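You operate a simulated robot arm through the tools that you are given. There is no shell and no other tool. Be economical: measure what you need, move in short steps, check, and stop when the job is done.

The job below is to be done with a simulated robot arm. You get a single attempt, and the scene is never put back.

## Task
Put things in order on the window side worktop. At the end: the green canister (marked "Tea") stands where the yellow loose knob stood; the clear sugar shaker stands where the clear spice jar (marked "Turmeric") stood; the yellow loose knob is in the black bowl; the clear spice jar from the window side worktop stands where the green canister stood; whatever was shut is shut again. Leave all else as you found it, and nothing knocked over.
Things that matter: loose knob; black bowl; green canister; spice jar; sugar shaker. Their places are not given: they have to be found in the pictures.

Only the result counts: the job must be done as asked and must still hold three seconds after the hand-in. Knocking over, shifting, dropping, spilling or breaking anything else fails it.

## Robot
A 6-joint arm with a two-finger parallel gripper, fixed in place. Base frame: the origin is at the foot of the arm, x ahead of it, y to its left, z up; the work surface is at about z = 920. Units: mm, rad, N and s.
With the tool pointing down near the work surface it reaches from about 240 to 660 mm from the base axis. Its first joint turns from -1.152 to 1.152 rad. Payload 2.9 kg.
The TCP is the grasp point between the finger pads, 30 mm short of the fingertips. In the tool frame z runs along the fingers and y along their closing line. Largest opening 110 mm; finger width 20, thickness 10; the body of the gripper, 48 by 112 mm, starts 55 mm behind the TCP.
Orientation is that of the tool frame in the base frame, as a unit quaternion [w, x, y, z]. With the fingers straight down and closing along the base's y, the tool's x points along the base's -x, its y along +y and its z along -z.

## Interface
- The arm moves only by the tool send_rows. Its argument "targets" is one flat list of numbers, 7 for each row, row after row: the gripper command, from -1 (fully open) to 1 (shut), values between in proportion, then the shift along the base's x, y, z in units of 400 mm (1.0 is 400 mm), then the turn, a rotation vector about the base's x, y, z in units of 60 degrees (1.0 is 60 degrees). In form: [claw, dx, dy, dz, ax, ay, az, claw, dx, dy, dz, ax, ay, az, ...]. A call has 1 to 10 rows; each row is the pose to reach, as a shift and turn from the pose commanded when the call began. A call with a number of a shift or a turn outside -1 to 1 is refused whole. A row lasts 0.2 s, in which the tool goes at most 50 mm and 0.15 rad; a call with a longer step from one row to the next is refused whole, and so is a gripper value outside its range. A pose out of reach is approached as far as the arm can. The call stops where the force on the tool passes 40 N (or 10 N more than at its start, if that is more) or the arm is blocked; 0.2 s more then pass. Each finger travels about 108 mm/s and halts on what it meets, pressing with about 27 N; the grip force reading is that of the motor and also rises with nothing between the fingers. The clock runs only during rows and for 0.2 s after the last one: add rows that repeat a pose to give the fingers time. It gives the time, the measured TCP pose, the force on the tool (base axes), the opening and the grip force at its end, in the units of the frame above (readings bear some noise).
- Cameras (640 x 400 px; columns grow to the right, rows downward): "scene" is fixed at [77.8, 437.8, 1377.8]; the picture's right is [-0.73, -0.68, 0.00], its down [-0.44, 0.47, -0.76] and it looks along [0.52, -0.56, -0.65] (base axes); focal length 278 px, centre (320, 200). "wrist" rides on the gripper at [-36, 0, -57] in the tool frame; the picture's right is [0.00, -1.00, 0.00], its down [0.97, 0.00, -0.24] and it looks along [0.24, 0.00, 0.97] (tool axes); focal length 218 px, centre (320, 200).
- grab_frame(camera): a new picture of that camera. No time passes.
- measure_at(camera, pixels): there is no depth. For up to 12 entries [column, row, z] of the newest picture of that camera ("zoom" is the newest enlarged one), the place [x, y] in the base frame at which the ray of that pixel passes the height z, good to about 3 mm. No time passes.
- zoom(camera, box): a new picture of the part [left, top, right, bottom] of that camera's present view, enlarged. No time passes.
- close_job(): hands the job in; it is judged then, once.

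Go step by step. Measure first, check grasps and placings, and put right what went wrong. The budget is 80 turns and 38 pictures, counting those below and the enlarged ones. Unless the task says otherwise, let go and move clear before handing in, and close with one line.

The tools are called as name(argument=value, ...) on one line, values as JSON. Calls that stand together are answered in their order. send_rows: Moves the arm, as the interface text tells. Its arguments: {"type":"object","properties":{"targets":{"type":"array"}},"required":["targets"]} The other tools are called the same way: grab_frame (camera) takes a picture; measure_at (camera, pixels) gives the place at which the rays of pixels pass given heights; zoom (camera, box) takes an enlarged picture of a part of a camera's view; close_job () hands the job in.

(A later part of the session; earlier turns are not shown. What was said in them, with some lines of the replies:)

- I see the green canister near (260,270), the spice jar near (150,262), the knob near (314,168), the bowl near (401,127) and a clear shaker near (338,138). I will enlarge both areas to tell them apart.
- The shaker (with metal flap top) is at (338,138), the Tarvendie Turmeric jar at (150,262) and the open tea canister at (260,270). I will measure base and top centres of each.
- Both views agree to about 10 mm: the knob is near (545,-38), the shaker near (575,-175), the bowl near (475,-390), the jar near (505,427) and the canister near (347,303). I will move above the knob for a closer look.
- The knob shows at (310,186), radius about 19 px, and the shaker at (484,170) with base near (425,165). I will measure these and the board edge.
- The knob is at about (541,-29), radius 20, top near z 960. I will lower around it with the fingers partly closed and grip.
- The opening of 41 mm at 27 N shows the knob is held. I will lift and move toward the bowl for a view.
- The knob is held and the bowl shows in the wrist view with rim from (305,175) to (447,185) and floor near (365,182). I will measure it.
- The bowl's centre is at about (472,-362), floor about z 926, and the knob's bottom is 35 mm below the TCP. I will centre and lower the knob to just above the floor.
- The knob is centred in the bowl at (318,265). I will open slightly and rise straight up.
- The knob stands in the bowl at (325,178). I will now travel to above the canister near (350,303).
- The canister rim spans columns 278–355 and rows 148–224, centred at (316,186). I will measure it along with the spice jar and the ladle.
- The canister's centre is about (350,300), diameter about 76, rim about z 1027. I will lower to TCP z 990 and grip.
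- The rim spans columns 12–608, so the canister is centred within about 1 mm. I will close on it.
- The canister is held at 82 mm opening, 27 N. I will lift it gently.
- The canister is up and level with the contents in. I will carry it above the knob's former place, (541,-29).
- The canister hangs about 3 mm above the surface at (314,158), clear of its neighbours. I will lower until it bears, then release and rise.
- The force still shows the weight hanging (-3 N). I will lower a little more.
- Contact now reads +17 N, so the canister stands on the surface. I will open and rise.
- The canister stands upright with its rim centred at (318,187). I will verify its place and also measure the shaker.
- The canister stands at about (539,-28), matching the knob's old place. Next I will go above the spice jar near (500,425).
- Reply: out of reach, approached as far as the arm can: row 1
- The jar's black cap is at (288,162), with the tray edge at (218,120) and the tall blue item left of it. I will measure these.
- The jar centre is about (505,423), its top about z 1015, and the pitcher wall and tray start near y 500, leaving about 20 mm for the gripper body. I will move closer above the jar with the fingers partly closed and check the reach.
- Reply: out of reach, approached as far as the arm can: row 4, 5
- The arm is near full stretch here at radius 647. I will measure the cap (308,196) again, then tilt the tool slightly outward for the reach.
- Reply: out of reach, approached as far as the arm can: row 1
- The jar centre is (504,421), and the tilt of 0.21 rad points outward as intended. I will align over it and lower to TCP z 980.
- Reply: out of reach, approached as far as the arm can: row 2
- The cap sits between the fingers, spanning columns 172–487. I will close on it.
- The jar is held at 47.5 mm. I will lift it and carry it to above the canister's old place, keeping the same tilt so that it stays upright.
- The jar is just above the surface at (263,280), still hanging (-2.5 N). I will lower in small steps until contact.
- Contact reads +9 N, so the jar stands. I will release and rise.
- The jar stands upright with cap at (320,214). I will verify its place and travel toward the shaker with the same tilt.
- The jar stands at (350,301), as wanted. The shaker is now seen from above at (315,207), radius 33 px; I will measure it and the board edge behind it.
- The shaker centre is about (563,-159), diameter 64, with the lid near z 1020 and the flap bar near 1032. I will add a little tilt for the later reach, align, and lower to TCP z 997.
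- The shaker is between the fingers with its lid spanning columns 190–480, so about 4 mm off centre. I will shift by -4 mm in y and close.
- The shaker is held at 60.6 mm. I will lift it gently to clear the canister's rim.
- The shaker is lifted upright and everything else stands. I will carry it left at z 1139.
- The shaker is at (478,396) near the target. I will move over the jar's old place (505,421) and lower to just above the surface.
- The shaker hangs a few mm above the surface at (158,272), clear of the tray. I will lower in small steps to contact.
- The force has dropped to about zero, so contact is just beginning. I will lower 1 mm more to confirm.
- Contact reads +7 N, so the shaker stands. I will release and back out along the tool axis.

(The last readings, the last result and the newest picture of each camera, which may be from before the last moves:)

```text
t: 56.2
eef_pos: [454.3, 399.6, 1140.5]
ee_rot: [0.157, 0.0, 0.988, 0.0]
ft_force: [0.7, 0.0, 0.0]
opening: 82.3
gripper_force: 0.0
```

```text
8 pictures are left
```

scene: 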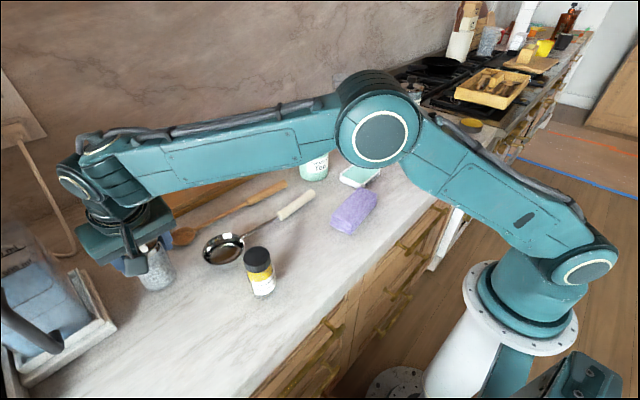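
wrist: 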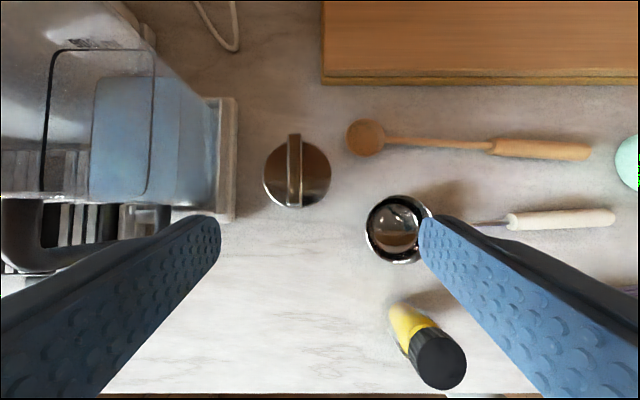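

The shaker stands upright with its lid centred at (297,174). I will verify its place, then move clear and take a final look.

measure_at(camera="wrist", pixels=[[297, 174, 1018], [264, 174, 1018], [331, 174, 1018]])

send_rows(targets=[-0.5, -0.02, -0.1, 0.05, 0, 0.1, 0, -0.5, -0.04, -0.2, 0.1, 0, 0.2, 0, -0.5, -0.06, -0.3, 0.12, 0, 0.3, 0, -0.5, -0.08, -0.4, 0.12, 0, 0.3, 0, -0.5, -0.1, -0.5, 0.12, 0, 0.3, 0, -0.5, -0.12, -0.6, 0.12, 0, 0.3, 0, -0.5, -0.12, -0.7, 0.12, 0, 0.3, 0, -0.5, -0.12, -0.8, 0.12, 0, 0.3, 0, -0.5, -0.12, -0.9, 0.12, 0, 0.3, 0])

grab_frame(camera="scene")

```text
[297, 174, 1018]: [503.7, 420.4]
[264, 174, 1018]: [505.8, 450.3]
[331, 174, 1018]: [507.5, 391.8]
```

```text
t: 58.2
eef_pos: [404.5, 39.7, 1189.3]
ee_rot: [0.0, 0.001, 1.0, 0.0]
ft_force: [0.2, 0.4, -0.1]
opening: 82.4
gripper_force: 0.1
```

```text
7 pictures are left
```

scene: 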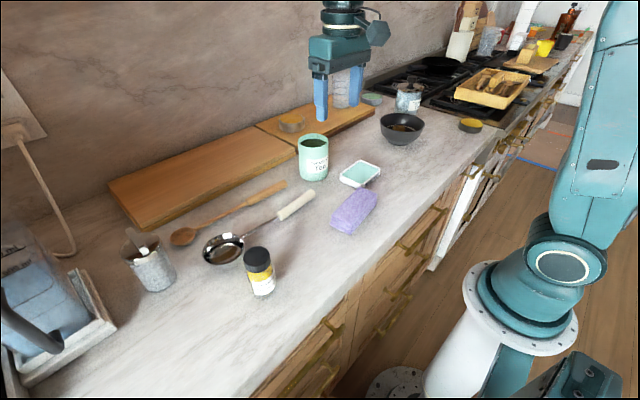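

The final picture shows the shaker at (150,265), the jar at (260,272), the canister at (313,157) and the knob in the bowl at (401,128), all upright and the arm clear. I will hand in.

close_job()

```text
The job is handed in.
```

I handed the job in: the knob is in the black bowl, and the canister, spice jar and shaker stand upright within a few millimetres of their asked places. Nothing had to be opened, and the final picture showed nothing else moved or knocked over.
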